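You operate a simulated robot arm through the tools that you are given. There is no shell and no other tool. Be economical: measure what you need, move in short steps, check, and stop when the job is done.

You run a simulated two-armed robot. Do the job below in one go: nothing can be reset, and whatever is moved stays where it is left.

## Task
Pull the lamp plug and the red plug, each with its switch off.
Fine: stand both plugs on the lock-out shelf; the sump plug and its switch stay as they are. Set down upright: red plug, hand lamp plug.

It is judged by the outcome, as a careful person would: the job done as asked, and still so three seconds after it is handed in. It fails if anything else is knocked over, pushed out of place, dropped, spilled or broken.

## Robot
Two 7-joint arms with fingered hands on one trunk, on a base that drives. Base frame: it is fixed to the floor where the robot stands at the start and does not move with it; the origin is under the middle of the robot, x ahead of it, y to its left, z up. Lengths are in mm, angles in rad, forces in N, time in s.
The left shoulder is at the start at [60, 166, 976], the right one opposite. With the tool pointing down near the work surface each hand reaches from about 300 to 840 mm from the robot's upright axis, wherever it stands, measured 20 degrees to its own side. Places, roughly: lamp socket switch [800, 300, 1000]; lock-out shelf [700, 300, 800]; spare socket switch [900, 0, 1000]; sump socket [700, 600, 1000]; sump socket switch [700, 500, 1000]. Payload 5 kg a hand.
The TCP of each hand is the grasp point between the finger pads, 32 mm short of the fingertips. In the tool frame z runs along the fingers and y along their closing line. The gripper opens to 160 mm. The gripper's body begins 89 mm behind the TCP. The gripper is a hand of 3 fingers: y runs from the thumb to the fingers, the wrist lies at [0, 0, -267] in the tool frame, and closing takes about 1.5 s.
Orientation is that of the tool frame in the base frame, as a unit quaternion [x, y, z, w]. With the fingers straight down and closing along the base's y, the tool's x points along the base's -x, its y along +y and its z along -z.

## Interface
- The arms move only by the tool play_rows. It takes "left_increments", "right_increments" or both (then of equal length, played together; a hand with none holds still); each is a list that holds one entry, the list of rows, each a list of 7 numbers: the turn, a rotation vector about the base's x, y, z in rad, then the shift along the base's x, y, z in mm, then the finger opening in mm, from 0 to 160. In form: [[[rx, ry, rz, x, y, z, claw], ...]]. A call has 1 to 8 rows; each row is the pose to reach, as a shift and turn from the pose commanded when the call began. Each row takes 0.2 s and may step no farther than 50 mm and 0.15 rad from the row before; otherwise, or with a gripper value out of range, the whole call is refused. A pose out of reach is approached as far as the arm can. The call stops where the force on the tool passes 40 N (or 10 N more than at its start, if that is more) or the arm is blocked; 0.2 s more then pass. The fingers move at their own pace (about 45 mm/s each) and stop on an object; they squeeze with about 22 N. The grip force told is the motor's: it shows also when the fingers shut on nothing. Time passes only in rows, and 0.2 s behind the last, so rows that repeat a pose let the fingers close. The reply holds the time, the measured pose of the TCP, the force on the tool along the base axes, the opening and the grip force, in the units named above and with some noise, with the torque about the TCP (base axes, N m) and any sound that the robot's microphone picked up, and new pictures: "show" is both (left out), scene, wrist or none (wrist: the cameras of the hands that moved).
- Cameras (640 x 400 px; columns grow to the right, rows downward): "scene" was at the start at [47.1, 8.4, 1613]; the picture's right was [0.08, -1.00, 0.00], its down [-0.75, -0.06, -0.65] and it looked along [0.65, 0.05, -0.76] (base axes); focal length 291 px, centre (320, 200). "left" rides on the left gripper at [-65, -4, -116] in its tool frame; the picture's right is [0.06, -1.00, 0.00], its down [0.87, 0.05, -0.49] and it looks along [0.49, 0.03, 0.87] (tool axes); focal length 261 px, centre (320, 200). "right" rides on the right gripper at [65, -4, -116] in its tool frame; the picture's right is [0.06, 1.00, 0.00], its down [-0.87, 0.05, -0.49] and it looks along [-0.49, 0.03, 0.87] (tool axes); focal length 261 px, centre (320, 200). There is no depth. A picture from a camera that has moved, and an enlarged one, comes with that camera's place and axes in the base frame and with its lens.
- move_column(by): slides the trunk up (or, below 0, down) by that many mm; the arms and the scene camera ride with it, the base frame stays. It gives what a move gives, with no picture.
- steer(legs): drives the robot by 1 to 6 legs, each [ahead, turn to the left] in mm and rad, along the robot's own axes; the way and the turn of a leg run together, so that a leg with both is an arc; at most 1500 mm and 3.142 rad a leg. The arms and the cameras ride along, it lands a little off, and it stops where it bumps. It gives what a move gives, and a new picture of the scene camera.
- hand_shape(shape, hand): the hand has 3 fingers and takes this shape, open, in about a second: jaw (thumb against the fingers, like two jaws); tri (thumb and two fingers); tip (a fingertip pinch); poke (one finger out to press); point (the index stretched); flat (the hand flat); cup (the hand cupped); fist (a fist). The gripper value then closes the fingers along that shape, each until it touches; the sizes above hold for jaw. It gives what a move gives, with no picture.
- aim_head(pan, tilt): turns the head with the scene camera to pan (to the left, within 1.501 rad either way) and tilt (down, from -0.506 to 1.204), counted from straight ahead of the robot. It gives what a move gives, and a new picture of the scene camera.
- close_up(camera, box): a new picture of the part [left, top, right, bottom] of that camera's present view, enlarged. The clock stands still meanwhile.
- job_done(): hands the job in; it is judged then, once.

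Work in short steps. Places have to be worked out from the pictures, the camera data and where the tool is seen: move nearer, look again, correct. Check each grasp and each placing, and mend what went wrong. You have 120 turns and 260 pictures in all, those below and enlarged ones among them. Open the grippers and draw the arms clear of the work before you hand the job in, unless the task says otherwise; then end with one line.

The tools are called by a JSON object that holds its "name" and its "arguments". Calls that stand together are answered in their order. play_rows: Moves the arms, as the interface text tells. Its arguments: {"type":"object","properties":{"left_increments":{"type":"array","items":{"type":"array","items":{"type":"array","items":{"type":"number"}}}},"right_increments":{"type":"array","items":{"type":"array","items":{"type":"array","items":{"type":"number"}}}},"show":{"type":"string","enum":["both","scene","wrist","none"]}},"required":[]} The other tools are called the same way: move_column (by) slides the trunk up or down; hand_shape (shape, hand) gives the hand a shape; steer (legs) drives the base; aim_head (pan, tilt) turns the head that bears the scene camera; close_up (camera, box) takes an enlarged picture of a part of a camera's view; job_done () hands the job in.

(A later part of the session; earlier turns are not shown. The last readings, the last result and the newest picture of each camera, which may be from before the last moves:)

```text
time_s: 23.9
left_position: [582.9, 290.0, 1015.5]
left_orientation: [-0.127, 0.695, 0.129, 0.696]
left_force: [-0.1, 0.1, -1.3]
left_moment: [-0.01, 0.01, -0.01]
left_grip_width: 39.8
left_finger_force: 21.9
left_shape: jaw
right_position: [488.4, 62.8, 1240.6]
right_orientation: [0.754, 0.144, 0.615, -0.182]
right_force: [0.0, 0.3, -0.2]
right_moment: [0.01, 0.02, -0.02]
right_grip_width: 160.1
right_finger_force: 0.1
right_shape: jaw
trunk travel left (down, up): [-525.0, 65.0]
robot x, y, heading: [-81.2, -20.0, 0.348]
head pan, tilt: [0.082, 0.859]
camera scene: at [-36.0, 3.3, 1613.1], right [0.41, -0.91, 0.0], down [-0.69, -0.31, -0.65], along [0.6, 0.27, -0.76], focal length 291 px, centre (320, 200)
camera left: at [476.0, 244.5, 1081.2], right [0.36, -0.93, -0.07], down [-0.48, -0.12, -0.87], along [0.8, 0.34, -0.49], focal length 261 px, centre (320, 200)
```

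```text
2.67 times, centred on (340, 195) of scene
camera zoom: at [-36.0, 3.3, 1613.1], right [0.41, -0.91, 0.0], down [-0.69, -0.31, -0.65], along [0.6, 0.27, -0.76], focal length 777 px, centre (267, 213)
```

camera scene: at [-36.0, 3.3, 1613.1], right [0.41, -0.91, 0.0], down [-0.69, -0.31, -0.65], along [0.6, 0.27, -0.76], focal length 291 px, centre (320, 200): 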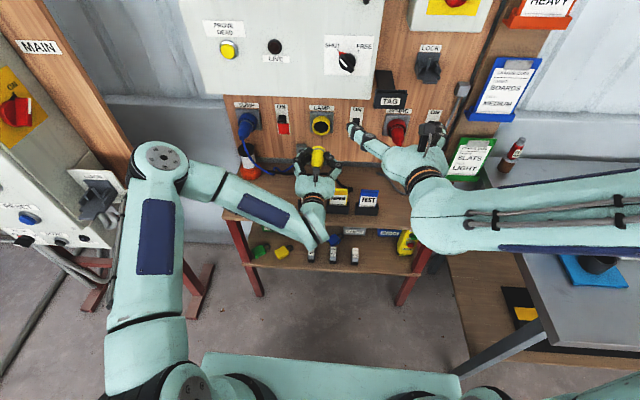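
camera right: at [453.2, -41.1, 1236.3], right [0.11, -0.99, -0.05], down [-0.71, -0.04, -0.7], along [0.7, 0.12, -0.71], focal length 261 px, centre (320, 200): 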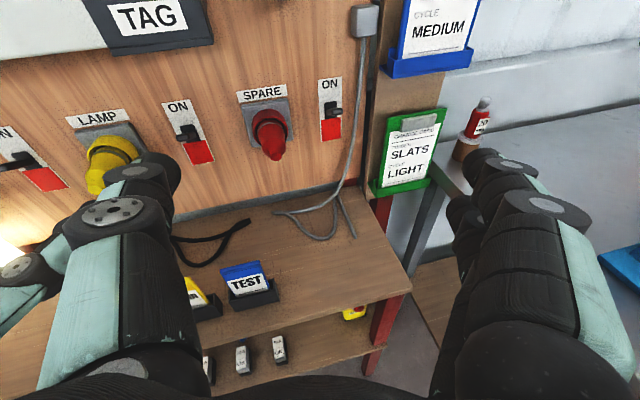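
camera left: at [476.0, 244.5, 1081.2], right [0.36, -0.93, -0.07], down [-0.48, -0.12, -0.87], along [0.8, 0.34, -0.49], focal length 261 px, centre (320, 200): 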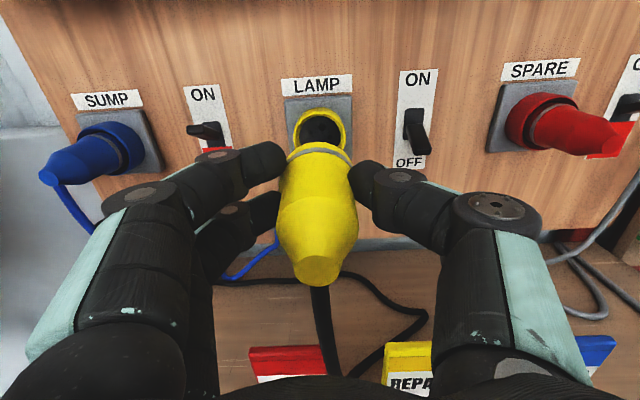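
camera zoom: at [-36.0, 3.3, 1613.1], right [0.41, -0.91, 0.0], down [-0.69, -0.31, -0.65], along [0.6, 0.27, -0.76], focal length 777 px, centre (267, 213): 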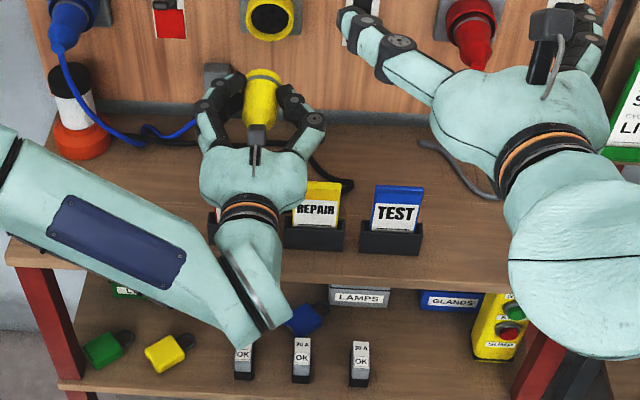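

Socket is empty and the plug firmly held, wide end outward. Free spot on the shelf is left of the LOCKED tray (F≈650, L≈230). Rotate the hand to point down while shifting left.

{"name": "play_rows", "arguments": {"left_increments": [[[-0.051, 0.1335, 0, -5, 14, 0, 10], [-0.101, 0.267, 0, -10, 28, 0, 10], [-0.152, 0.4, 0, -16, 42, 0, 10], [-0.202, 0.534, 0, -21, 56, 0, 10], [-0.253, 0.667, 0, -26, 70, 0, 10], [-0.304, 0.801, 0, -32, 84, 0, 10]]], "show": "none"}}

{"name": "play_rows", "arguments": {"left_increments": [[[-0.051, 0.1335, 0, -5, 14, 0, 10], [-0.101, 0.267, 0, -10, 28, 0, 10], [-0.152, 0.4, 0, -16, 42, 0, 10], [-0.202, 0.534, 0, -21, 56, 0, 10], [-0.253, 0.667, 0, -26, 70, 0, 10]]], "show": "both"}}

```text
time_s: 25.3
left_position: [551.6, 374.7, 1016.9]
left_orientation: [-0.169, 0.922, 0.063, 0.343]
left_force: [0.7, 0.0, -2.0]
left_moment: [-0.03, 0.0, 0.0]
left_grip_width: 39.5
left_finger_force: 22.0
left_shape: jaw
right_position: [488.4, 62.8, 1240.4]
right_orientation: [0.753, 0.145, 0.615, -0.183]
right_force: [0.0, 0.3, 0.6]
right_moment: [0.01, -0.01, -0.01]
right_grip_width: 160.2
right_finger_force: 0.0
right_shape: jaw
trunk travel left (down, up): [-525.0, 65.0]
robot x, y, heading: [-79.3, -21.0, 0.347]
head pan, tilt: [0.082, 0.859]
```

```text
time_s: 26.5
left_position: [525.8, 445.2, 1013.5]
left_orientation: [-0.179, 0.984, 0.0, -0.001]
left_force: [0.8, -0.1, -1.6]
left_moment: [0.0, -0.01, -0.02]
left_grip_width: 39.2
left_finger_force: 22.2
left_shape: jaw
right_position: [488.9, 63.7, 1240.3]
right_orientation: [0.754, 0.143, 0.615, -0.181]
right_force: [-0.3, -0.2, -0.6]
right_moment: [0.02, 0.04, 0.01]
right_grip_width: 159.9
right_finger_force: 0.0
right_shape: jaw
trunk travel left (down, up): [-525.0, 65.0]
robot x, y, heading: [-79.8, -21.8, 0.345]
head pan, tilt: [0.082, 0.859]
camera scene: at [-34.9, 4.2, 1613.0], right [0.41, -0.91, 0.0], down [-0.69, -0.31, -0.65], along [0.59, 0.27, -0.76], focal length 291 px, centre (320, 200)
camera left: at [587.3, 463.5, 1130.1], right [0.29, -0.96, 0.0], down [-0.83, -0.25, 0.49], along [-0.47, -0.14, -0.87], focal length 261 px, centre (320, 200)
```

scene: 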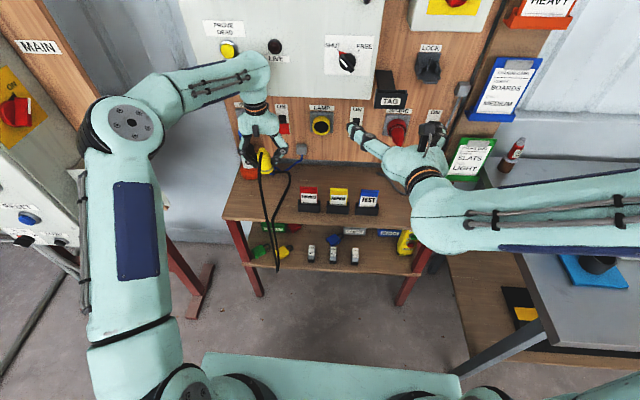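
left: 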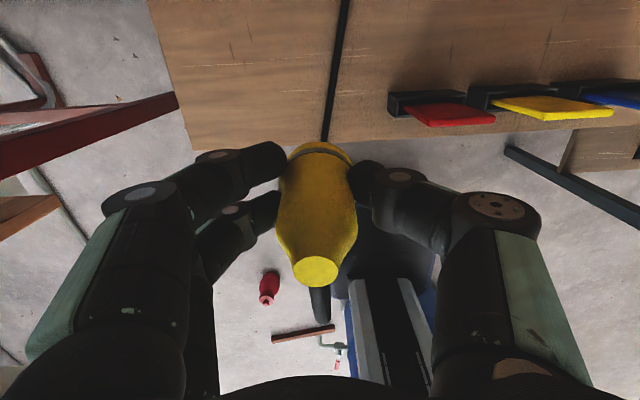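

Plug points wide-end down. Shelf's front edge is near F≈600, so move 20 mm deeper and lower most of the way.

{"name": "play_rows", "arguments": {"left_increments": [[[0, 0, 0, 6, 2, -36, 10], [0, 0, 0, 12, 5, -72, 10], [0, 0, 0, 19, 7, -108, 10], [0, 0, 0, 23, 9, -140, 10]]], "show": "both"}}

```text
time_s: 27.5
left_position: [547.1, 453.7, 877.2]
left_orientation: [-0.179, 0.984, 0.001, 0.0]
left_force: [-0.2, 0.7, -0.9]
left_moment: [0.01, -0.01, -0.02]
left_grip_width: 39.1
left_finger_force: 22.3
left_shape: jaw
right_position: [489.2, 62.5, 1240.4]
right_orientation: [0.753, 0.144, 0.615, -0.182]
right_force: [0.2, 0.4, 0.3]
right_moment: [0.0, 0.01, -0.01]
right_grip_width: 159.9
right_finger_force: 0.2
right_shape: jaw
trunk travel left (down, up): [-525.0, 65.0]
robot x, y, heading: [-83.1, -19.2, 0.347]
head pan, tilt: [0.082, 0.859]
camera scene: at [-35.5, 3.7, 1613.1], right [0.41, -0.91, 0.0], down [-0.69, -0.31, -0.65], along [0.59, 0.27, -0.76], focal length 291 px, centre (320, 200)
camera left: at [609.2, 472.6, 992.6], right [0.29, -0.96, 0.0], down [-0.83, -0.26, 0.49], along [-0.47, -0.14, -0.87], focal length 261 px, centre (320, 200)
```

scene: 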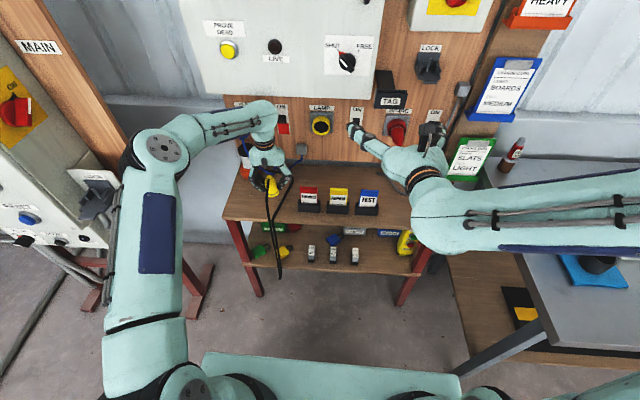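
left: 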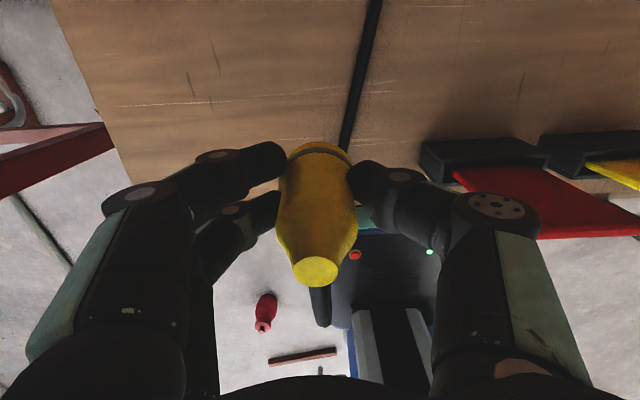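

Let me enlarge this view to place the shelf's front edge relative to the plug.

{"name": "close_up", "arguments": {"camera": "left", "box": [240, 100, 480, 250]}}

{"name": "close_up", "arguments": {"camera": "scene", "box": [220, 140, 348, 220]}}

```text
2.67 times, centred on (360, 175) of left
camera zoom: at [609.2, 472.6, 992.6], right [0.29, -0.96, 0.0], down [-0.83, -0.26, 0.49], along [-0.47, -0.14, -0.87], focal length 695 px, centre (213, 267)
```

zoom: 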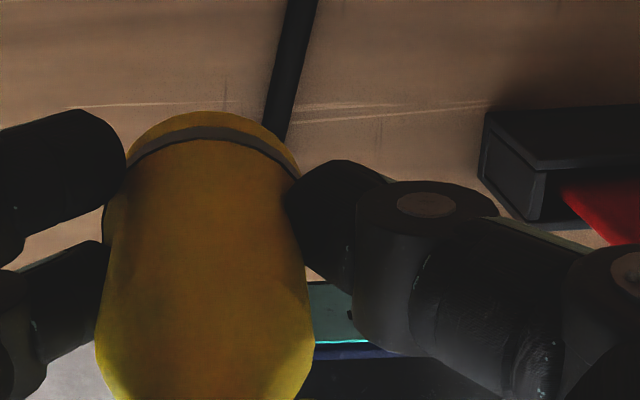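

```text
5.00 times, centred on (284, 180) of scene
camera zoom: at [-35.5, 3.7, 1613.1], right [0.41, -0.91, 0.0], down [-0.69, -0.31, -0.65], along [0.59, 0.27, -0.76], focal length 1457 px, centre (500, 300)
```

zoom: 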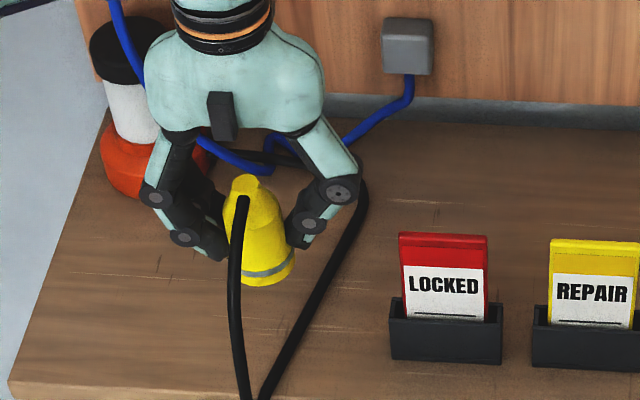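

Combining both views gives shelf top z≈752, front edge F≈600; plug at F≈670 is well on it. Lower until contact.

{"name": "play_rows", "arguments": {"left_increments": [[[0, 0, 0, 0, 0, -20, 10], [0, 0, 0, 0, 0, -38, 10], [0, 0, 0, 0, 0, -50, 10], [0, 0, 0, 0, 0, -58, 10], [0, 0, 0, 0, 0, -64, 10], [0, 0, 0, 0, 0, -70, 10], [0, 0, 0, 0, 0, -76, 10]]], "show": "none"}}

```text
time_s: 29.1
left_position: [549.6, 453.3, 803.7]
left_orientation: [-0.179, 0.984, 0.001, 0.004]
left_force: [1.2, 1.1, 26.6]
left_moment: [0.12, 0.24, -0.01]
left_grip_width: 41.4
left_finger_force: 22.0
left_shape: jaw
right_position: [487.1, 61.4, 1241.3]
right_orientation: [0.753, 0.144, 0.616, -0.182]
right_force: [0.2, 0.2, -0.1]
right_moment: [0.01, 0.0, 0.0]
right_grip_width: 160.1
right_finger_force: 0.1
right_shape: jaw
trunk travel left (down, up): [-525.0, 65.0]
robot x, y, heading: [-78.7, -20.9, 0.352]
head pan, tilt: [0.082, 0.859]
```

Contact at 27 N, TCP z≈804. Ease up 2 mm and look before releasing.

{"name": "play_rows", "arguments": {"left_increments": [[[0, 0, 0, 0, 0, 3, 10], [0, 0, 0, 0, 0, 3, 10]]], "show": "wrist"}}

{"name": "close_up", "arguments": {"camera": "scene", "box": [220, 140, 348, 220]}}

```text
time_s: 29.7
left_position: [549.2, 452.6, 804.1]
left_orientation: [-0.179, 0.984, 0.002, 0.001]
left_force: [7.1, 3.6, 23.6]
left_moment: [0.18, 0.05, -0.05]
left_grip_width: 41.3
left_finger_force: 22.4
left_shape: jaw
right_position: [487.4, 62.0, 1241.3]
right_orientation: [0.753, 0.143, 0.615, -0.182]
right_force: [-0.2, -1.3, 0.2]
right_moment: [0.01, 0.01, -0.02]
right_grip_width: 160.0
right_finger_force: 0.0
right_shape: jaw
trunk travel left (down, up): [-525.0, 65.0]
robot x, y, heading: [-81.0, -18.7, 0.346]
head pan, tilt: [0.082, 0.859]
camera left: at [609.1, 471.5, 920.2], right [0.29, -0.96, 0.0], down [-0.83, -0.26, 0.49], along [-0.47, -0.14, -0.87], focal length 261 px, centre (320, 200)
```

left: 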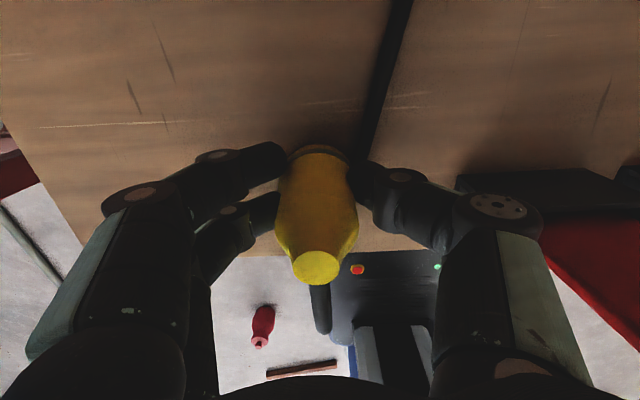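

```text
5.00 times, centred on (284, 180) of scene
camera zoom: at [-37.0, 2.2, 1613.2], right [0.41, -0.91, 0.0], down [-0.69, -0.31, -0.65], along [0.6, 0.27, -0.76], focal length 1457 px, centre (500, 300)
```

zoom: 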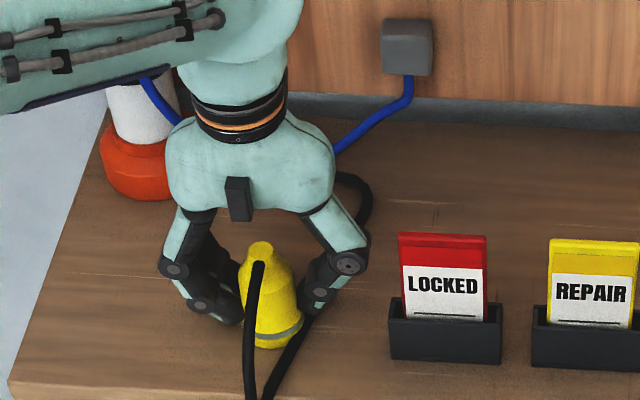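

Upright on the shelf. Relieve remaining pressure by raising a few mm, then open gently.

{"name": "play_rows", "arguments": {"left_increments": [[[0, 0, 0, 0, 0, 3, 10], [0, 0, 0, 0, 0, 3, 10]]], "show": "none"}}

```text
time_s: 30.3
left_position: [547.6, 452.5, 804.3]
left_orientation: [-0.179, 0.984, 0.001, -0.001]
left_force: [3.8, 0.4, 10.1]
left_moment: [0.1, 0.06, -0.04]
left_grip_width: 41.5
left_finger_force: 21.8
left_shape: jaw
right_position: [489.3, 61.4, 1240.5]
right_orientation: [0.753, 0.145, 0.615, -0.183]
right_force: [-0.1, 0.3, 0.5]
right_moment: [0.0, 0.01, -0.01]
right_grip_width: 160.0
right_finger_force: 0.1
right_shape: jaw
trunk travel left (down, up): [-525.0, 65.0]
robot x, y, heading: [-79.8, -22.5, 0.347]
head pan, tilt: [0.082, 0.859]
```

{"name": "play_rows", "arguments": {"left_increments": [[[0, 0, 0, 0, 0, 2, 45], [0, 0, 0, 0, 0, 2, 55], [0, 0, 0, 0, 0, 2, 65], [0, 0, 0, 0, 0, 2, 80], [0, 0, 0, 0, 0, 2, 80]]], "show": "wrist"}}

{"name": "close_up", "arguments": {"camera": "scene", "box": [220, 140, 348, 220]}}

```text
time_s: 31.5
left_position: [549.1, 453.6, 807.2]
left_orientation: [-0.179, 0.984, 0.0, 0.0]
left_force: [0.3, -0.6, 0.6]
left_moment: [0.05, 0.02, 0.02]
left_grip_width: 79.2
left_finger_force: 0.1
left_shape: jaw
right_position: [488.1, 64.2, 1240.3]
right_orientation: [0.753, 0.145, 0.616, -0.183]
right_force: [0.4, 0.0, -0.3]
right_moment: [0.0, 0.0, 0.04]
right_grip_width: 159.8
right_finger_force: 0.1
right_shape: jaw
trunk travel left (down, up): [-525.0, 65.0]
robot x, y, heading: [-78.0, -23.0, 0.343]
head pan, tilt: [0.082, 0.859]
camera left: at [609.0, 472.0, 923.4], right [0.29, -0.96, 0.0], down [-0.83, -0.26, 0.49], along [-0.47, -0.14, -0.87], focal length 261 px, centre (320, 200)
```

left: 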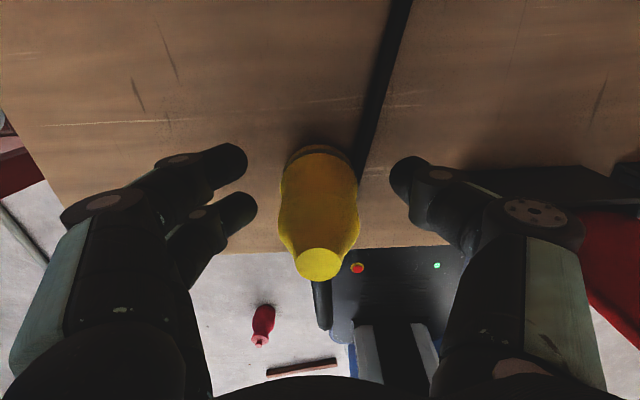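

```text
5.00 times, centred on (284, 180) of scene
camera zoom: at [-35.9, 3.3, 1613.0], right [0.41, -0.91, 0.0], down [-0.69, -0.31, -0.65], along [0.6, 0.27, -0.76], focal length 1457 px, centre (500, 300)
```

zoom: 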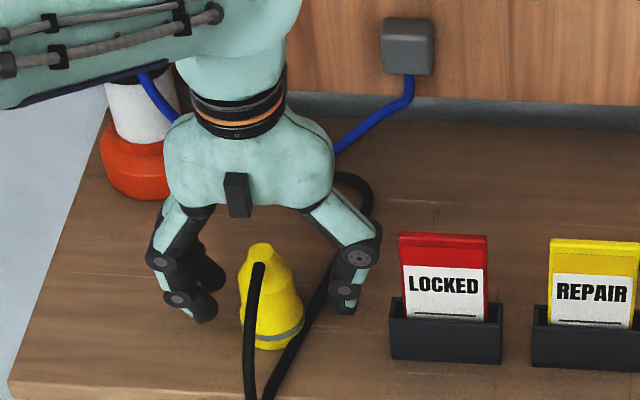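

It stands on its own. Raise the hand straight up and away.

{"name": "play_rows", "arguments": {"left_increments": [[[0, 0, 0, 0, 0, 20, 80], [0, 0, 0, 0, 0, 50, 80], [0, 0, 0, 0, 0, 90, 80], [0, 0, 0, 0, 0, 135, 80], [0, 0, 0, 0, 0, 180, 80], [0, 0, 0, 0, 0, 220, 80]]], "show": "wrist"}}

{"name": "close_up", "arguments": {"camera": "scene", "box": [220, 120, 460, 270]}}

```text
time_s: 32.9
left_position: [546.7, 453.4, 1025.5]
left_orientation: [-0.18, 0.984, 0.002, 0.0]
left_force: [0.2, 0.5, -0.1]
left_moment: [0.01, -0.01, -0.02]
left_grip_width: 79.4
left_finger_force: 0.0
left_shape: jaw
right_position: [489.8, 62.3, 1240.1]
right_orientation: [0.753, 0.145, 0.615, -0.183]
right_force: [-0.3, 0.0, 0.6]
right_moment: [0.01, 0.0, 0.04]
right_grip_width: 160.0
right_finger_force: 0.0
right_shape: jaw
trunk travel left (down, up): [-525.0, 65.0]
robot x, y, heading: [-76.1, -21.7, 0.347]
head pan, tilt: [0.082, 0.859]
camera left: at [607.3, 471.0, 1142.8], right [0.29, -0.96, 0.0], down [-0.83, -0.26, 0.49], along [-0.47, -0.14, -0.87], focal length 261 px, centre (320, 200)
```

left: 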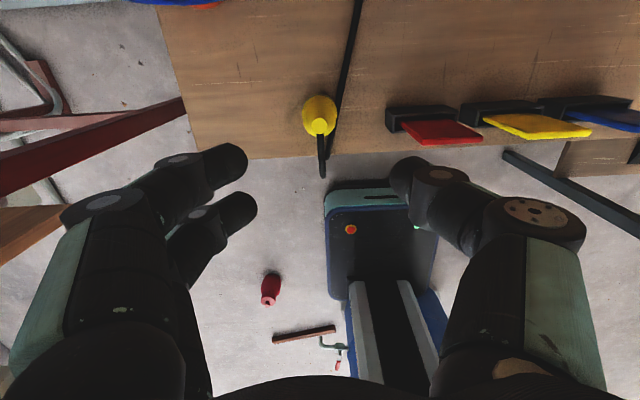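

```text
2.67 times, centred on (340, 195) of scene
camera zoom: at [-36.0, 2.9, 1613.0], right [0.41, -0.91, 0.0], down [-0.69, -0.31, -0.65], along [0.6, 0.27, -0.76], focal length 777 px, centre (267, 213)
```

zoom: 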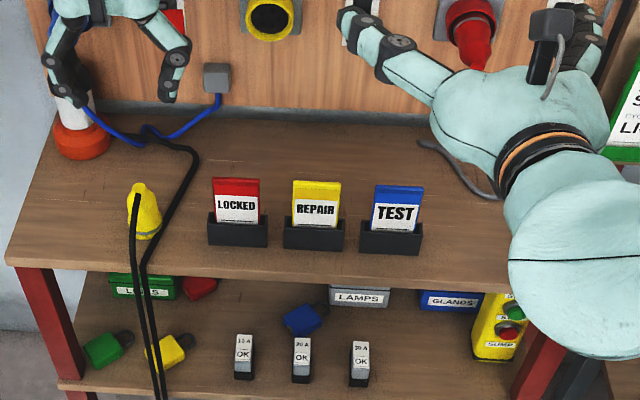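

Lamp plug stands on the shelf. The right hand's orientation is actually nearly right; try moving it forward to see whether it can work from there.

{"name": "play_rows", "arguments": {"right_increments": [[[0, 0, 0, 28, 4, -12, 160], [0, 0, 0, 56, 9, -24, 160], [0, 0, 0, 85, 13, -36, 160], [0, 0, 0, 113, 18, -48, 160], [0, 0, 0, 141, 22, -60, 160]]], "show": "none"}}

```text
time_s: 34.1
left_position: [547.3, 453.4, 1026.8]
left_orientation: [-0.18, 0.984, 0.0, 0.001]
left_force: [0.2, 0.1, -0.8]
left_moment: [0.03, 0.02, -0.02]
left_grip_width: 79.4
left_finger_force: 0.2
left_shape: jaw
right_position: [568.0, 36.6, 1245.4]
right_orientation: [0.754, 0.144, 0.614, -0.183]
right_force: [-0.1, 0.1, -0.6]
right_moment: [0.05, -0.01, 0.0]
right_grip_width: 160.2
right_finger_force: 0.0
right_shape: jaw
right hand out of reach, approached as far as the arm can: row 1, 2, 3, 4, 5
trunk travel left (down, up): [-525.0, 65.0]
robot x, y, heading: [-79.7, -22.7, 0.346]
head pan, tilt: [0.082, 0.859]
```

Height is what fails. Look at the right arm's configuration with the head.

{"name": "aim_head", "arguments": {"pan": -0.6, "tilt": 0.75}}

```text
time_s: 35.1
left_position: [545.7, 453.3, 1026.7]
left_orientation: [-0.179, 0.984, 0.001, 0.001]
left_force: [0.0, -0.8, 0.6]
left_moment: [-0.02, 0.03, 0.0]
left_grip_width: 79.5
left_finger_force: 0.0
left_shape: jaw
right_position: [566.6, 36.4, 1247.0]
right_orientation: [0.753, 0.143, 0.616, -0.181]
right_force: [0.6, 0.2, -0.5]
right_moment: [0.01, 0.02, -0.03]
right_grip_width: 159.7
right_finger_force: 0.0
right_shape: jaw
trunk travel left (down, up): [-525.0, 65.0]
robot x, y, heading: [-75.2, -22.4, 0.345]
head pan, tilt: [-0.6, 0.75]
camera scene: at [-26.6, -49.8, 1621.7], right [-0.25, -0.97, 0.0], down [-0.66, 0.17, -0.73], along [0.71, -0.18, -0.68], focal length 291 px, centre (320, 200)
```

scene: 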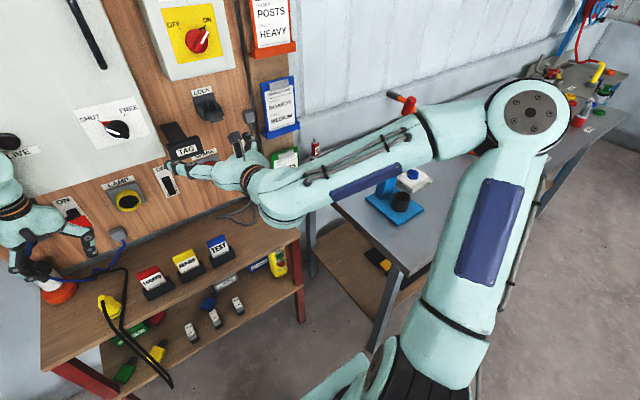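

Elbow is high and far out. Try sliding the hand right while finishing the orientation, in small amounts.

{"name": "play_rows", "arguments": {"right_increments": [[[-0.005, -0.05, -0.025, 8, -20, 0, 160], [-0.009, -0.1, -0.05, 16, -40, 0, 160], [-0.014, -0.15, -0.075, 24, -60, 0, 160], [-0.018, -0.2, -0.1, 32, -80, 0, 160], [-0.018, -0.2, -0.1, 32, -80, -30, 160], [-0.018, -0.2, -0.1, 32, -80, -60, 160]]], "show": "scene"}}

```text
time_s: 36.5
left_position: [546.5, 451.0, 1026.0]
left_orientation: [-0.177, 0.984, -0.001, 0.002]
left_force: [0.2, -1.4, -1.1]
left_moment: [0.09, 0.01, -0.01]
left_grip_width: 79.5
left_finger_force: 0.1
left_shape: jaw
right_position: [527.6, -14.7, 1323.4]
right_orientation: [0.71, 0.104, 0.681, -0.145]
right_force: [0.2, -0.4, -2.6]
right_moment: [0.03, -0.21, 0.04]
right_grip_width: 159.9
right_finger_force: 0.1
right_shape: jaw
right hand out of reach, approached as far as the arm can: row 1, 2, 3, 4, 5, 6
trunk travel left (down, up): [-525.0, 65.0]
robot x, y, heading: [-79.3, -17.1, 0.34]
head pan, tilt: [-0.6, 0.75]
camera scene: at [-29.1, -47.3, 1622.0], right [-0.26, -0.97, 0.0], down [-0.66, 0.17, -0.73], along [0.71, -0.19, -0.68], focal length 291 px, centre (320, 200)
```

scene: 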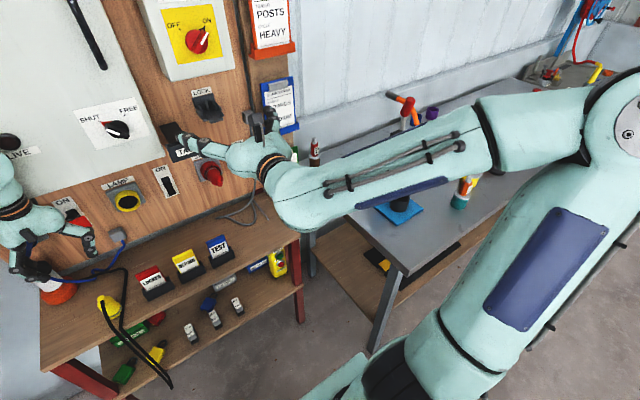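

The right wrist is against its limits; I'll stow it and use the left arm for red too. Unroll the right wrist back the way it came.

{"name": "play_rows", "arguments": {"right_increments": [[[0.14, 0.052, -0.004, -5, -5, 10, 160], [0.281, 0.104, -0.009, -10, -10, 20, 160], [0.421, 0.156, -0.013, -15, -15, 30, 160], [0.562, 0.209, -0.018, -20, -20, 40, 160], [0.702, 0.261, -0.022, -25, -25, 40, 160], [0.843, 0.313, -0.027, -30, -30, 40, 160], [0.983, 0.365, -0.031, -30, -30, 40, 160], [1.124, 0.417, -0.036, -30, -30, 40, 160]]], "show": "none"}}

{"name": "play_rows", "arguments": {"right_increments": [[[0.14, 0.052, -0.004, 0, 0, 0, 160], [0.281, 0.104, -0.009, 0, 0, 0, 160], [0.421, 0.156, -0.013, 0, 0, 0, 160], [0.562, 0.209, -0.018, 0, 0, 0, 160], [0.702, 0.261, -0.022, 0, 0, 0, 160], [0.843, 0.313, -0.027, 0, 0, 0, 160], [0.983, 0.365, -0.031, 0, 0, 0, 160], [1.124, 0.417, -0.036, 0, 0, 0, 160]]], "show": "scene"}}

```text
time_s: 38.4
left_position: [546.5, 452.2, 1026.6]
left_orientation: [-0.178, 0.984, 0.001, 0.001]
left_force: [1.1, 0.0, -0.6]
left_moment: [0.03, 0.19, -0.05]
left_grip_width: 80.1
left_finger_force: 0.0
left_shape: jaw
right_position: [496.7, -43.5, 1359.8]
right_orientation: [0.648, -0.313, 0.48, -0.502]
right_force: [-0.3, -0.1, -0.4]
right_moment: [0.02, -0.01, 0.01]
right_grip_width: 159.8
right_finger_force: 0.1
right_shape: jaw
trunk travel left (down, up): [-525.0, 65.0]
robot x, y, heading: [-79.1, -22.1, 0.343]
head pan, tilt: [-0.6, 0.75]
```

```text
time_s: 40.1
left_position: [546.5, 453.1, 1026.6]
left_orientation: [-0.18, 0.984, 0.0, 0.0]
left_force: [-0.4, -0.2, -0.1]
left_moment: [0.02, -0.01, -0.01]
left_grip_width: 79.9
left_finger_force: 0.0
left_shape: jaw
right_position: [496.8, -44.7, 1361.0]
right_orientation: [-0.359, 0.622, -0.112, 0.687]
right_force: [0.3, 0.1, -0.7]
right_moment: [0.0, 0.01, 0.01]
right_grip_width: 160.0
right_finger_force: 0.0
right_shape: jaw
trunk travel left (down, up): [-525.0, 65.0]
robot x, y, heading: [-79.6, -18.5, 0.347]
head pan, tilt: [-0.6, 0.75]
camera scene: at [-26.5, -49.9, 1621.7], right [-0.25, -0.97, 0.0], down [-0.66, 0.17, -0.73], along [0.71, -0.18, -0.68], focal length 291 px, centre (320, 200)
```

scene: 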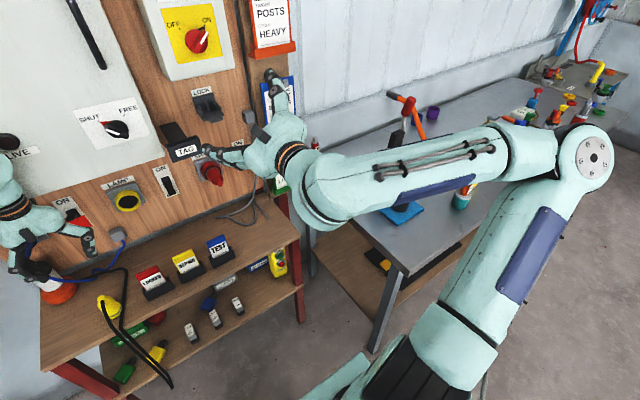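

Unrolled freely at this height. Now fold the right hand to fingers-down and stow it back-right.

{"name": "play_rows", "arguments": {"right_increments": [[[-0.0015, 0.1305, -0.0463, -9, -19, 0, 160], [-0.003, 0.261, -0.0927, -19, -39, 0, 160], [-0.0045, 0.3915, -0.139, -28, -58, 0, 160], [-0.006, 0.522, -0.185, -37, -78, 0, 160], [-0.0075, 0.6525, -0.232, -47, -97, 0, 160], [-0.009, 0.783, -0.278, -56, -116, 0, 160]]], "show": "none"}}

{"name": "play_rows", "arguments": {"right_increments": [[[-0.0015, 0.1305, -0.0463, -9, -19, -13, 160], [-0.003, 0.261, -0.0927, -19, -39, -26, 160], [-0.0045, 0.3915, -0.139, -28, -58, -40, 160], [-0.006, 0.522, -0.185, -37, -78, -53, 160], [-0.0075, 0.6525, -0.232, -47, -97, -66, 160], [-0.009, 0.783, -0.278, -56, -116, -80, 160]]], "show": "scene"}}

```text
time_s: 41.5
left_position: [547.0, 452.5, 1026.2]
left_orientation: [-0.178, 0.984, 0.001, 0.0]
left_force: [0.2, 0.1, -0.4]
left_moment: [0.01, 0.01, 0.01]
left_grip_width: 79.9
left_finger_force: 0.1
left_shape: jaw
right_position: [440.3, -159.9, 1360.7]
right_orientation: [-0.291, 0.878, -0.062, 0.374]
right_force: [0.1, 0.5, 0.2]
right_moment: [0.01, 0.02, 0.01]
right_grip_width: 159.8
right_finger_force: 0.0
right_shape: jaw
trunk travel left (down, up): [-525.0, 65.0]
robot x, y, heading: [-78.3, -17.2, 0.343]
head pan, tilt: [-0.6, 0.75]
```

```text
time_s: 43.0
left_position: [546.8, 452.1, 1027.0]
left_orientation: [-0.179, 0.984, 0.001, 0.001]
left_force: [-0.1, 0.4, 0.6]
left_moment: [0.02, 0.05, -0.01]
left_grip_width: 79.9
left_finger_force: 0.0
left_shape: jaw
right_position: [385.2, -276.9, 1278.7]
right_orientation: [-0.173, 0.985, 0.0, -0.001]
right_force: [0.4, -0.7, -0.1]
right_moment: [0.0, 0.0, 0.01]
right_grip_width: 160.3
right_finger_force: 0.1
right_shape: jaw
trunk travel left (down, up): [-525.0, 65.0]
robot x, y, heading: [-77.3, -24.5, 0.345]
head pan, tilt: [-0.6, 0.75]
camera scene: at [-26.3, -50.3, 1621.7], right [-0.25, -0.97, 0.0], down [-0.66, 0.17, -0.73], along [0.71, -0.18, -0.68], focal length 291 px, centre (320, 200)
```

scene: 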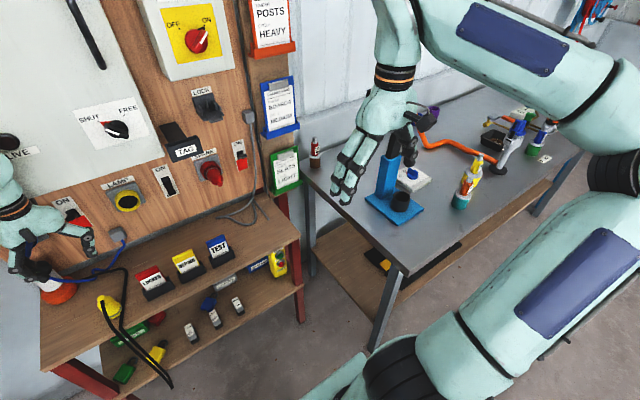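

Right arm stowed clear. Now return the left hand to horizontal, pulled back from the board.

{"name": "play_rows", "arguments": {"left_increments": [[[0.0506, -0.1335, 0, -3, -14, 4, 80], [0.101, -0.267, 0, -5, -27, 8, 80], [0.152, -0.4, 0, -8, -41, 12, 80], [0.202, -0.534, 0, -11, -55, 16, 80], [0.253, -0.667, 0, -13, -68, 20, 80], [0.304, -0.801, 0, -16, -82, 25, 80]]], "show": "none"}}

{"name": "play_rows", "arguments": {"left_increments": [[[0.0506, -0.1335, 0, -3, -14, 0, 40], [0.101, -0.267, 0, -5, -27, 0, 0], [0.152, -0.4, 0, -8, -41, 0, 0], [0.202, -0.534, 0, -11, -55, 0, 0], [0.253, -0.667, 0, -13, -68, 0, 0]]], "show": "none"}}

{"name": "aim_head", "arguments": {"pan": 0.1, "tilt": 0.8}}

```text
time_s: 44.4
left_position: [531.8, 370.7, 1052.2]
left_orientation: [-0.165, 0.895, 0.076, 0.408]
left_force: [0.8, -0.3, -0.1]
left_moment: [-0.01, 0.05, 0.02]
left_grip_width: 80.0
left_finger_force: 0.1
left_shape: jaw
right_position: [384.0, -275.9, 1279.7]
right_orientation: [-0.173, 0.985, -0.001, 0.0]
right_force: [-0.2, -1.1, 0.0]
right_moment: [-0.01, -0.03, -0.03]
right_grip_width: 159.9
right_finger_force: 0.1
right_shape: jaw
trunk travel left (down, up): [-525.0, 65.0]
robot x, y, heading: [-75.7, -19.9, 0.346]
head pan, tilt: [-0.6, 0.75]
```

```text
time_s: 45.5
left_position: [520.5, 301.6, 1051.7]
left_orientation: [-0.127, 0.696, 0.128, 0.695]
left_force: [-0.5, 0.3, -0.3]
left_moment: [0.0, 0.03, 0.0]
left_grip_width: 0.0
left_finger_force: 8.5
left_shape: jaw
right_position: [384.9, -275.9, 1280.4]
right_orientation: [-0.173, 0.985, -0.001, -0.001]
right_force: [0.0, 0.3, -1.4]
right_moment: [0.0, -0.04, -0.02]
right_grip_width: 159.9
right_finger_force: 0.0
right_shape: jaw
trunk travel left (down, up): [-525.0, 65.0]
robot x, y, heading: [-75.3, -18.1, 0.343]
head pan, tilt: [-0.6, 0.75]
```

```text
time_s: 46.6
left_position: [518.6, 303.6, 1051.8]
left_orientation: [-0.127, 0.696, 0.128, 0.695]
left_force: [0.2, 0.3, -0.2]
left_moment: [-0.03, -0.02, -0.02]
left_grip_width: 0.1
left_finger_force: 22.4
left_shape: jaw
right_position: [384.1, -275.7, 1279.8]
right_orientation: [-0.173, 0.985, -0.001, -0.001]
right_force: [-0.6, -0.1, 0.2]
right_moment: [0.01, 0.0, -0.02]
right_grip_width: 159.9
right_finger_force: 0.0
right_shape: jaw
trunk travel left (down, up): [-525.0, 65.0]
robot x, y, heading: [-76.7, -21.4, 0.345]
head pan, tilt: [0.099, 0.799]
camera scene: at [-33.8, 5.5, 1617.7], right [0.43, -0.9, 0.0], down [-0.65, -0.31, -0.7], along [0.63, 0.3, -0.72], focal length 291 px, centre (320, 200)
```

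scene: 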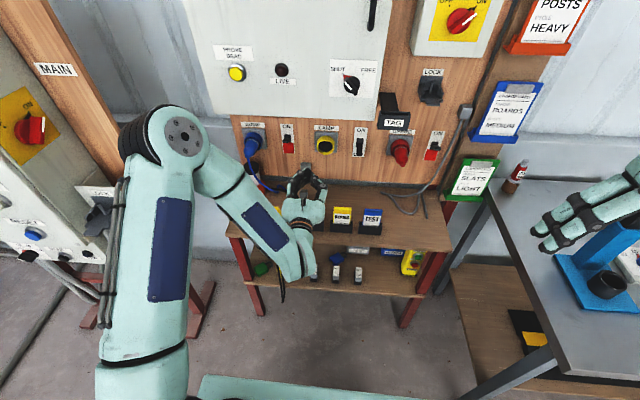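

Turn the base 0.35 rad right so the left arm can cover the red plug and its switch.

{"name": "steer", "arguments": {"legs": [[0, -0.35]]}}

```text
time_s: 48.0
left_position: [609.7, 133.0, 1053.0]
left_orientation: [-0.032, 0.705, 0.037, 0.707]
left_force: [-0.2, -1.3, 0.5]
left_moment: [0.01, 0.01, 0.16]
left_grip_width: 0.2
left_finger_force: 22.3
left_shape: jaw
right_position: [325.4, -390.2, 1279.5]
right_orientation: [-0.042, 0.999, 0.001, 0.001]
right_force: [-0.9, -1.7, -0.5]
right_moment: [0.14, -0.01, 0.01]
right_grip_width: 160.2
right_finger_force: 0.1
right_shape: jaw
trunk travel left (down, up): [-525.0, 65.0]
robot x, y, heading: [-55.7, -15.1, 0.182]
head pan, tilt: [0.099, 0.799]
stopped in leg 1: the robot was blocked; the commanded pose is now the measured one
camera scene: at [-5.8, -2.8, 1617.8], right [0.28, -0.96, 0.0], down [-0.69, -0.2, -0.7], along [0.67, 0.2, -0.72], focal length 291 px, centre (320, 200)
```

scene: 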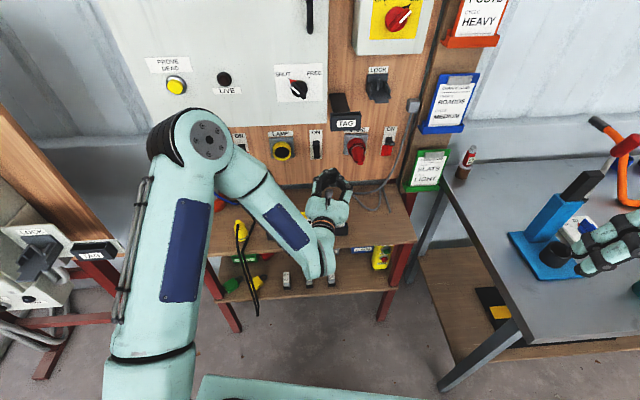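

Base was blocked partway. Check settled state and look around on the right/below to see what was touched.

{"name": "play_rows", "arguments": {"left_increments": [[[0, 0, 0, 0, 0, 0, 0], [0, 0, 0, 0, 0, 0, 0]]], "show": "none"}}

{"name": "aim_head", "arguments": {"pan": -0.7, "tilt": 1.0}}

```text
time_s: 48.6
left_position: [609.7, 140.2, 1051.8]
left_orientation: [-0.033, 0.706, 0.035, 0.707]
left_force: [0.8, 0.2, -0.1]
left_moment: [0.0, 0.0, -0.04]
left_grip_width: 0.2
left_finger_force: 22.3
left_shape: jaw
right_position: [327.0, -381.6, 1280.1]
right_orientation: [-0.043, 0.999, -0.002, 0.0]
right_force: [0.4, 0.8, 0.5]
right_moment: [-0.03, 0.01, 0.02]
right_grip_width: 159.8
right_finger_force: 0.0
right_shape: jaw
trunk travel left (down, up): [-525.0, 65.0]
robot x, y, heading: [-52.3, -17.5, 0.186]
head pan, tilt: [0.099, 0.799]
```

```text
time_s: 49.7
left_position: [610.9, 139.3, 1051.9]
left_orientation: [-0.034, 0.706, 0.037, 0.707]
left_force: [0.6, -0.5, 0.8]
left_moment: [-0.01, 0.03, 0.0]
left_grip_width: 0.0
left_finger_force: 21.7
left_shape: jaw
right_position: [328.3, -383.2, 1279.9]
right_orientation: [-0.044, 0.999, -0.003, 0.0]
right_force: [-0.5, 0.8, -0.2]
right_moment: [0.02, 0.01, 0.0]
right_grip_width: 160.0
right_finger_force: 0.0
right_shape: jaw
trunk travel left (down, up): [-525.0, 65.0]
robot x, y, heading: [-54.2, -12.2, 0.182]
head pan, tilt: [-0.7, 1.0]
camera scene: at [-21.7, -53.7, 1602.6], right [-0.49, -0.87, 0.0], down [-0.73, 0.42, -0.54], along [0.47, -0.27, -0.84], focal length 291 px, centre (320, 200)
```

scene: 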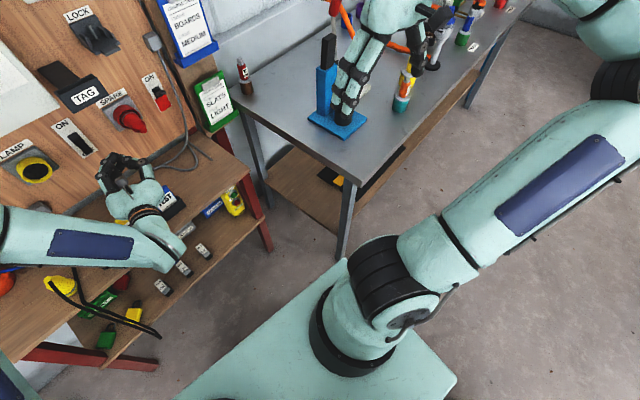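

The base corner touched the grey bench's leg. Back off slightly, then verify calibration with the left wrist camera.

{"name": "steer", "arguments": {"legs": [[-40, 0]]}}

{"name": "play_rows", "arguments": {"left_increments": [[[0, 0, 0, 0, 0, 0, 60], [0, 0, 0, 0, 0, 0, 120], [0, 0, 0, 0, 0, 0, 120], [0, 0, 0, 0, 0, 0, 120], [0, 0, 0, 0, 0, 0, 120], [0, 0, 0, 0, 0, 0, 120]]], "show": "wrist"}}

```text
time_s: 50.6
left_position: [599.1, 156.2, 1050.1]
left_orientation: [-0.042, 0.706, 0.046, 0.705]
left_force: [-0.3, -0.2, 0.4]
left_moment: [0.02, -0.03, 0.01]
left_grip_width: 0.0
left_finger_force: 22.1
left_shape: jaw
right_position: [328.2, -373.3, 1280.3]
right_orientation: [-0.055, 0.999, -0.002, 0.002]
right_force: [1.0, -0.9, -0.4]
right_moment: [-0.01, 0.03, -0.03]
right_grip_width: 159.8
right_finger_force: 0.1
right_shape: jaw
trunk travel left (down, up): [-525.0, 65.0]
robot x, y, heading: [-61.7, -13.8, 0.212]
head pan, tilt: [-0.7, 1.0]
stopped in leg 1: the robot was blocked; the commanded pose is now the measured one
camera scene: at [-28.1, -49.8, 1602.6], right [-0.47, -0.88, 0.0], down [-0.74, 0.39, -0.54], along [0.48, -0.25, -0.84], focal length 291 px, centre (320, 200)
```

scene: 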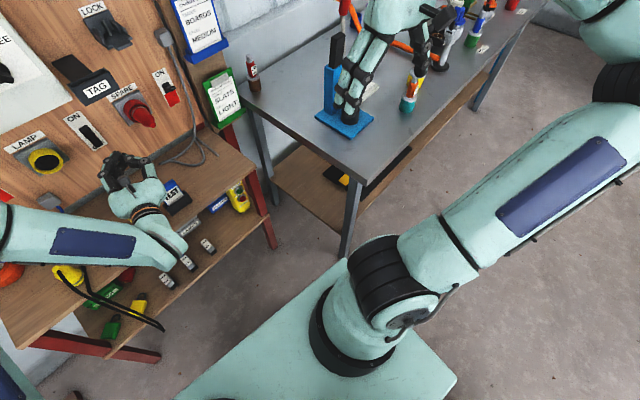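

```text
time_s: 52.0
left_position: [599.5, 156.0, 1052.6]
left_orientation: [-0.042, 0.706, 0.045, 0.706]
left_force: [-0.8, 0.3, 0.3]
left_moment: [0.04, -0.03, -0.03]
left_grip_width: 108.9
left_finger_force: 0.1
left_shape: jaw
right_position: [325.7, -374.8, 1281.9]
right_orientation: [-0.055, 0.998, -0.002, 0.001]
right_force: [0.7, 0.3, -0.4]
right_moment: [0.0, -0.01, 0.0]
right_grip_width: 160.1
right_finger_force: 0.1
right_shape: jaw
trunk travel left (down, up): [-525.0, 65.0]
robot x, y, heading: [-63.8, -12.1, 0.217]
head pan, tilt: [-0.7, 1.0]
camera left: at [483.7, 137.0, 1117.4], right [0.12, -0.99, -0.07], down [-0.5, 0.0, -0.87], along [0.86, 0.14, -0.49], focal length 261 px, centre (320, 200)
```

left: 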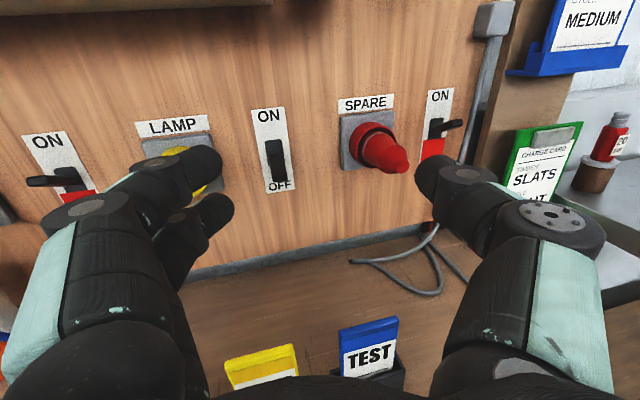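

Camera check agrees with the earlier map (lamp switch matches within mm), so poses are trustworthy. Spare lever: tip ≈ (F833, L−329, z1013); red plug ≈ L−200, z996. Close the fingers and move in front of/above the spare lever.

{"name": "play_rows", "arguments": {"left_increments": [[[0, 0, 0, 17, -33, 0, 60], [0, 0, 0, 34, -66, 0, 20], [0, 0, 0, 51, -99, 0, 0], [0, 0, 0, 74, -132, 0, 0], [0, 0, 0, 105, -152, 0, 0], [0, 0, 0, 140, -165, 0, 0], [0, 0, 0, 180, -174, 0, 0], [0, 0, 0, 221, -174, 0, 0]]], "show": "wrist"}}

```text
time_s: 53.8
left_position: [822.4, -18.6, 1049.3]
left_orientation: [-0.041, 0.707, 0.045, 0.705]
left_force: [0.3, 0.7, 0.3]
left_moment: [0.0, 0.0, 0.03]
left_grip_width: 0.0
left_finger_force: 22.7
left_shape: jaw
right_position: [327.7, -374.1, 1279.6]
right_orientation: [-0.054, 0.999, -0.003, 0.001]
right_force: [0.4, 0.3, -0.1]
right_moment: [0.06, 0.01, -0.01]
right_grip_width: 159.8
right_finger_force: 0.1
right_shape: jaw
trunk travel left (down, up): [-525.0, 65.0]
robot x, y, heading: [-56.6, -12.3, 0.216]
head pan, tilt: [-0.7, 1.0]
camera left: at [707.5, -37.2, 1116.1], right [0.12, -0.99, -0.07], down [-0.5, 0.0, -0.87], along [0.86, 0.14, -0.49], focal length 261 px, centre (320, 200)
```

left: 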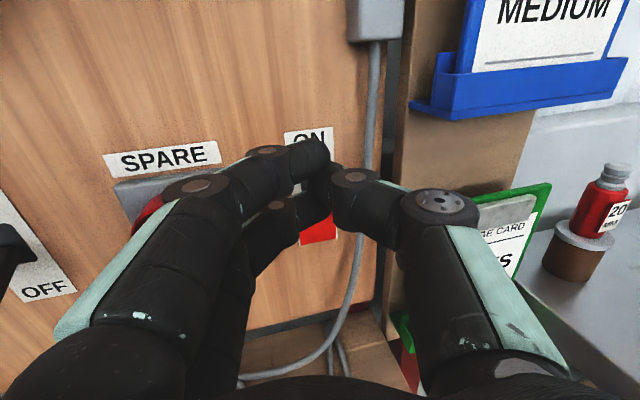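

In position. Advance above the lever and press down as before.

{"name": "play_rows", "arguments": {"left_increments": [[[0, 0, 0, 28, 3.5, 2, 0], [0, 0, 0, 56, 7, 3, 0], [0, 0, 0, 56, 7, -10, 0], [0, 0, 0, 56, 7, -22, 0], [0, 0, 0, 56, 7, -34, 0], [0, 0, 0, 56, 7, -46, 0], [0, 0, 0, 56, 7, -58, 0], [0, 0, 0, 56, 7, -68, 0]]], "show": "wrist"}}

```text
time_s: 55.6
left_position: [876.9, -12.6, 994.3]
left_orientation: [-0.041, 0.7, 0.046, 0.711]
left_force: [-4.6, -3.4, 32.1]
left_moment: [0.06, -0.94, -0.12]
left_grip_width: 0.3
left_finger_force: 22.0
left_shape: jaw
right_position: [323.9, -374.0, 1282.6]
right_orientation: [-0.055, 0.998, -0.002, 0.003]
right_force: [0.2, 0.9, 0.0]
right_moment: [0.01, -0.03, 0.0]
right_grip_width: 160.0
right_finger_force: 0.0
right_shape: jaw
trunk travel left (down, up): [-525.0, 65.0]
robot x, y, heading: [-60.1, -14.5, 0.212]
head pan, tilt: [-0.7, 1.0]
camera left: at [759.1, -31.1, 1058.8], right [0.12, -0.99, -0.07], down [-0.48, 0.0, -0.88], along [0.87, 0.14, -0.48], focal length 261 px, centre (320, 200)
```

left: 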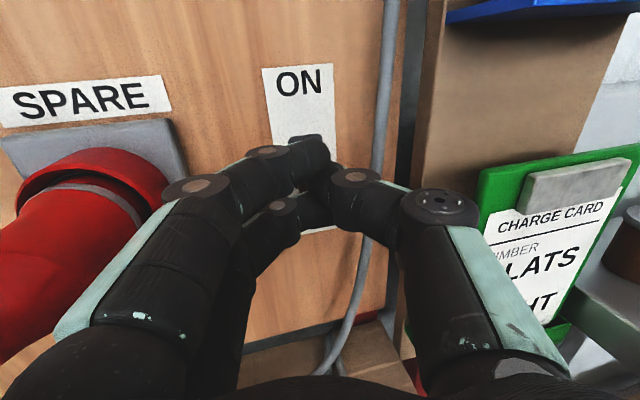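

Pressing at 32 N; push a little further.

{"name": "play_rows", "arguments": {"left_increments": [[[0, 0, 0, 0, 0, -6, 0], [0, 0, 0, 0, 0, -12, 0], [0, 0, 0, 0, 0, -18, 0]]], "show": "none"}}

{"name": "play_rows", "arguments": {"left_increments": [[[0, 0, 0, -4, -1, 20, 0], [0, 0, 0, -40, -5, 45, 0], [0, 0, 0, -80, -10, 55, 0], [0, 0, 0, -100, 38, 55, 0], [0, 0, 0, -120, 85, 55, 0]]], "show": "wrist"}}

```text
time_s: 56.0
left_position: [879.4, -12.9, 997.2]
left_orientation: [-0.04, 0.695, 0.047, 0.716]
left_force: [-10.2, -3.5, 20.3]
left_moment: [-0.01, -0.5, -0.09]
left_grip_width: 0.1
left_finger_force: 21.9
left_shape: jaw
right_position: [326.4, -374.0, 1280.7]
right_orientation: [-0.055, 0.998, -0.002, 0.001]
right_force: [0.7, 0.2, 0.4]
right_moment: [-0.03, 0.06, -0.01]
right_grip_width: 160.1
right_finger_force: 0.2
right_shape: jaw
trunk travel left (down, up): [-525.0, 65.0]
robot x, y, heading: [-60.5, -12.1, 0.218]
head pan, tilt: [-0.7, 1.0]
stopped in row 2 (left hand): the force on the tool passed its limit (the readings are from after the stop); the commanded pose is now the measured one
```

```text
refused: row 4 steps farther than a row can; nothing moved
```

{"name": "play_rows", "arguments": {"left_increments": [[[0, 0, 0, -4, -1, 20, 0], [0, 0, 0, -40, -5, 45, 0], [0, 0, 0, -80, -10, 55, 0], [0, 0, 0, -95, 25, 55, 0], [0, 0, 0, -110, 60, 55, 0], [0, 0, 0, -120, 90, 55, 0]]], "show": "wrist"}}

```text
time_s: 57.4
left_position: [760.0, 81.6, 1043.6]
left_orientation: [-0.042, 0.7, 0.047, 0.711]
left_force: [-0.6, 0.2, 0.3]
left_moment: [0.03, -0.01, 0.02]
left_grip_width: 0.0
left_finger_force: 22.1
left_shape: jaw
right_position: [326.8, -373.6, 1281.2]
right_orientation: [-0.055, 0.998, -0.002, 0.001]
right_force: [0.6, 0.1, -0.5]
right_moment: [-0.02, 0.0, 0.01]
right_grip_width: 159.8
right_finger_force: 0.1
right_shape: jaw
trunk travel left (down, up): [-525.0, 65.0]
robot x, y, heading: [-57.0, -10.5, 0.218]
head pan, tilt: [-0.7, 1.0]
camera left: at [644.0, 62.1, 1106.8], right [0.13, -0.99, -0.07], down [-0.48, 0.0, -0.88], along [0.87, 0.14, -0.48], focal length 261 px, centre (320, 200)
```

left: 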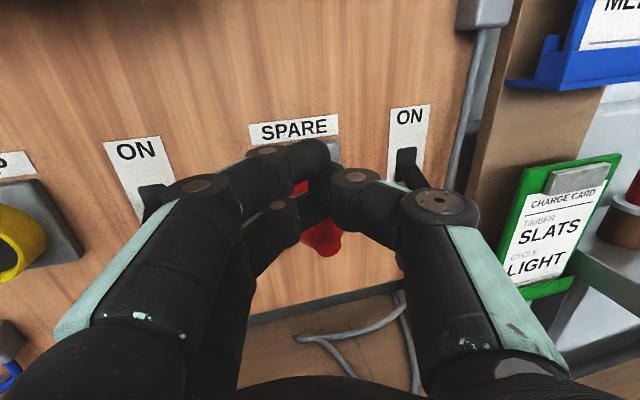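

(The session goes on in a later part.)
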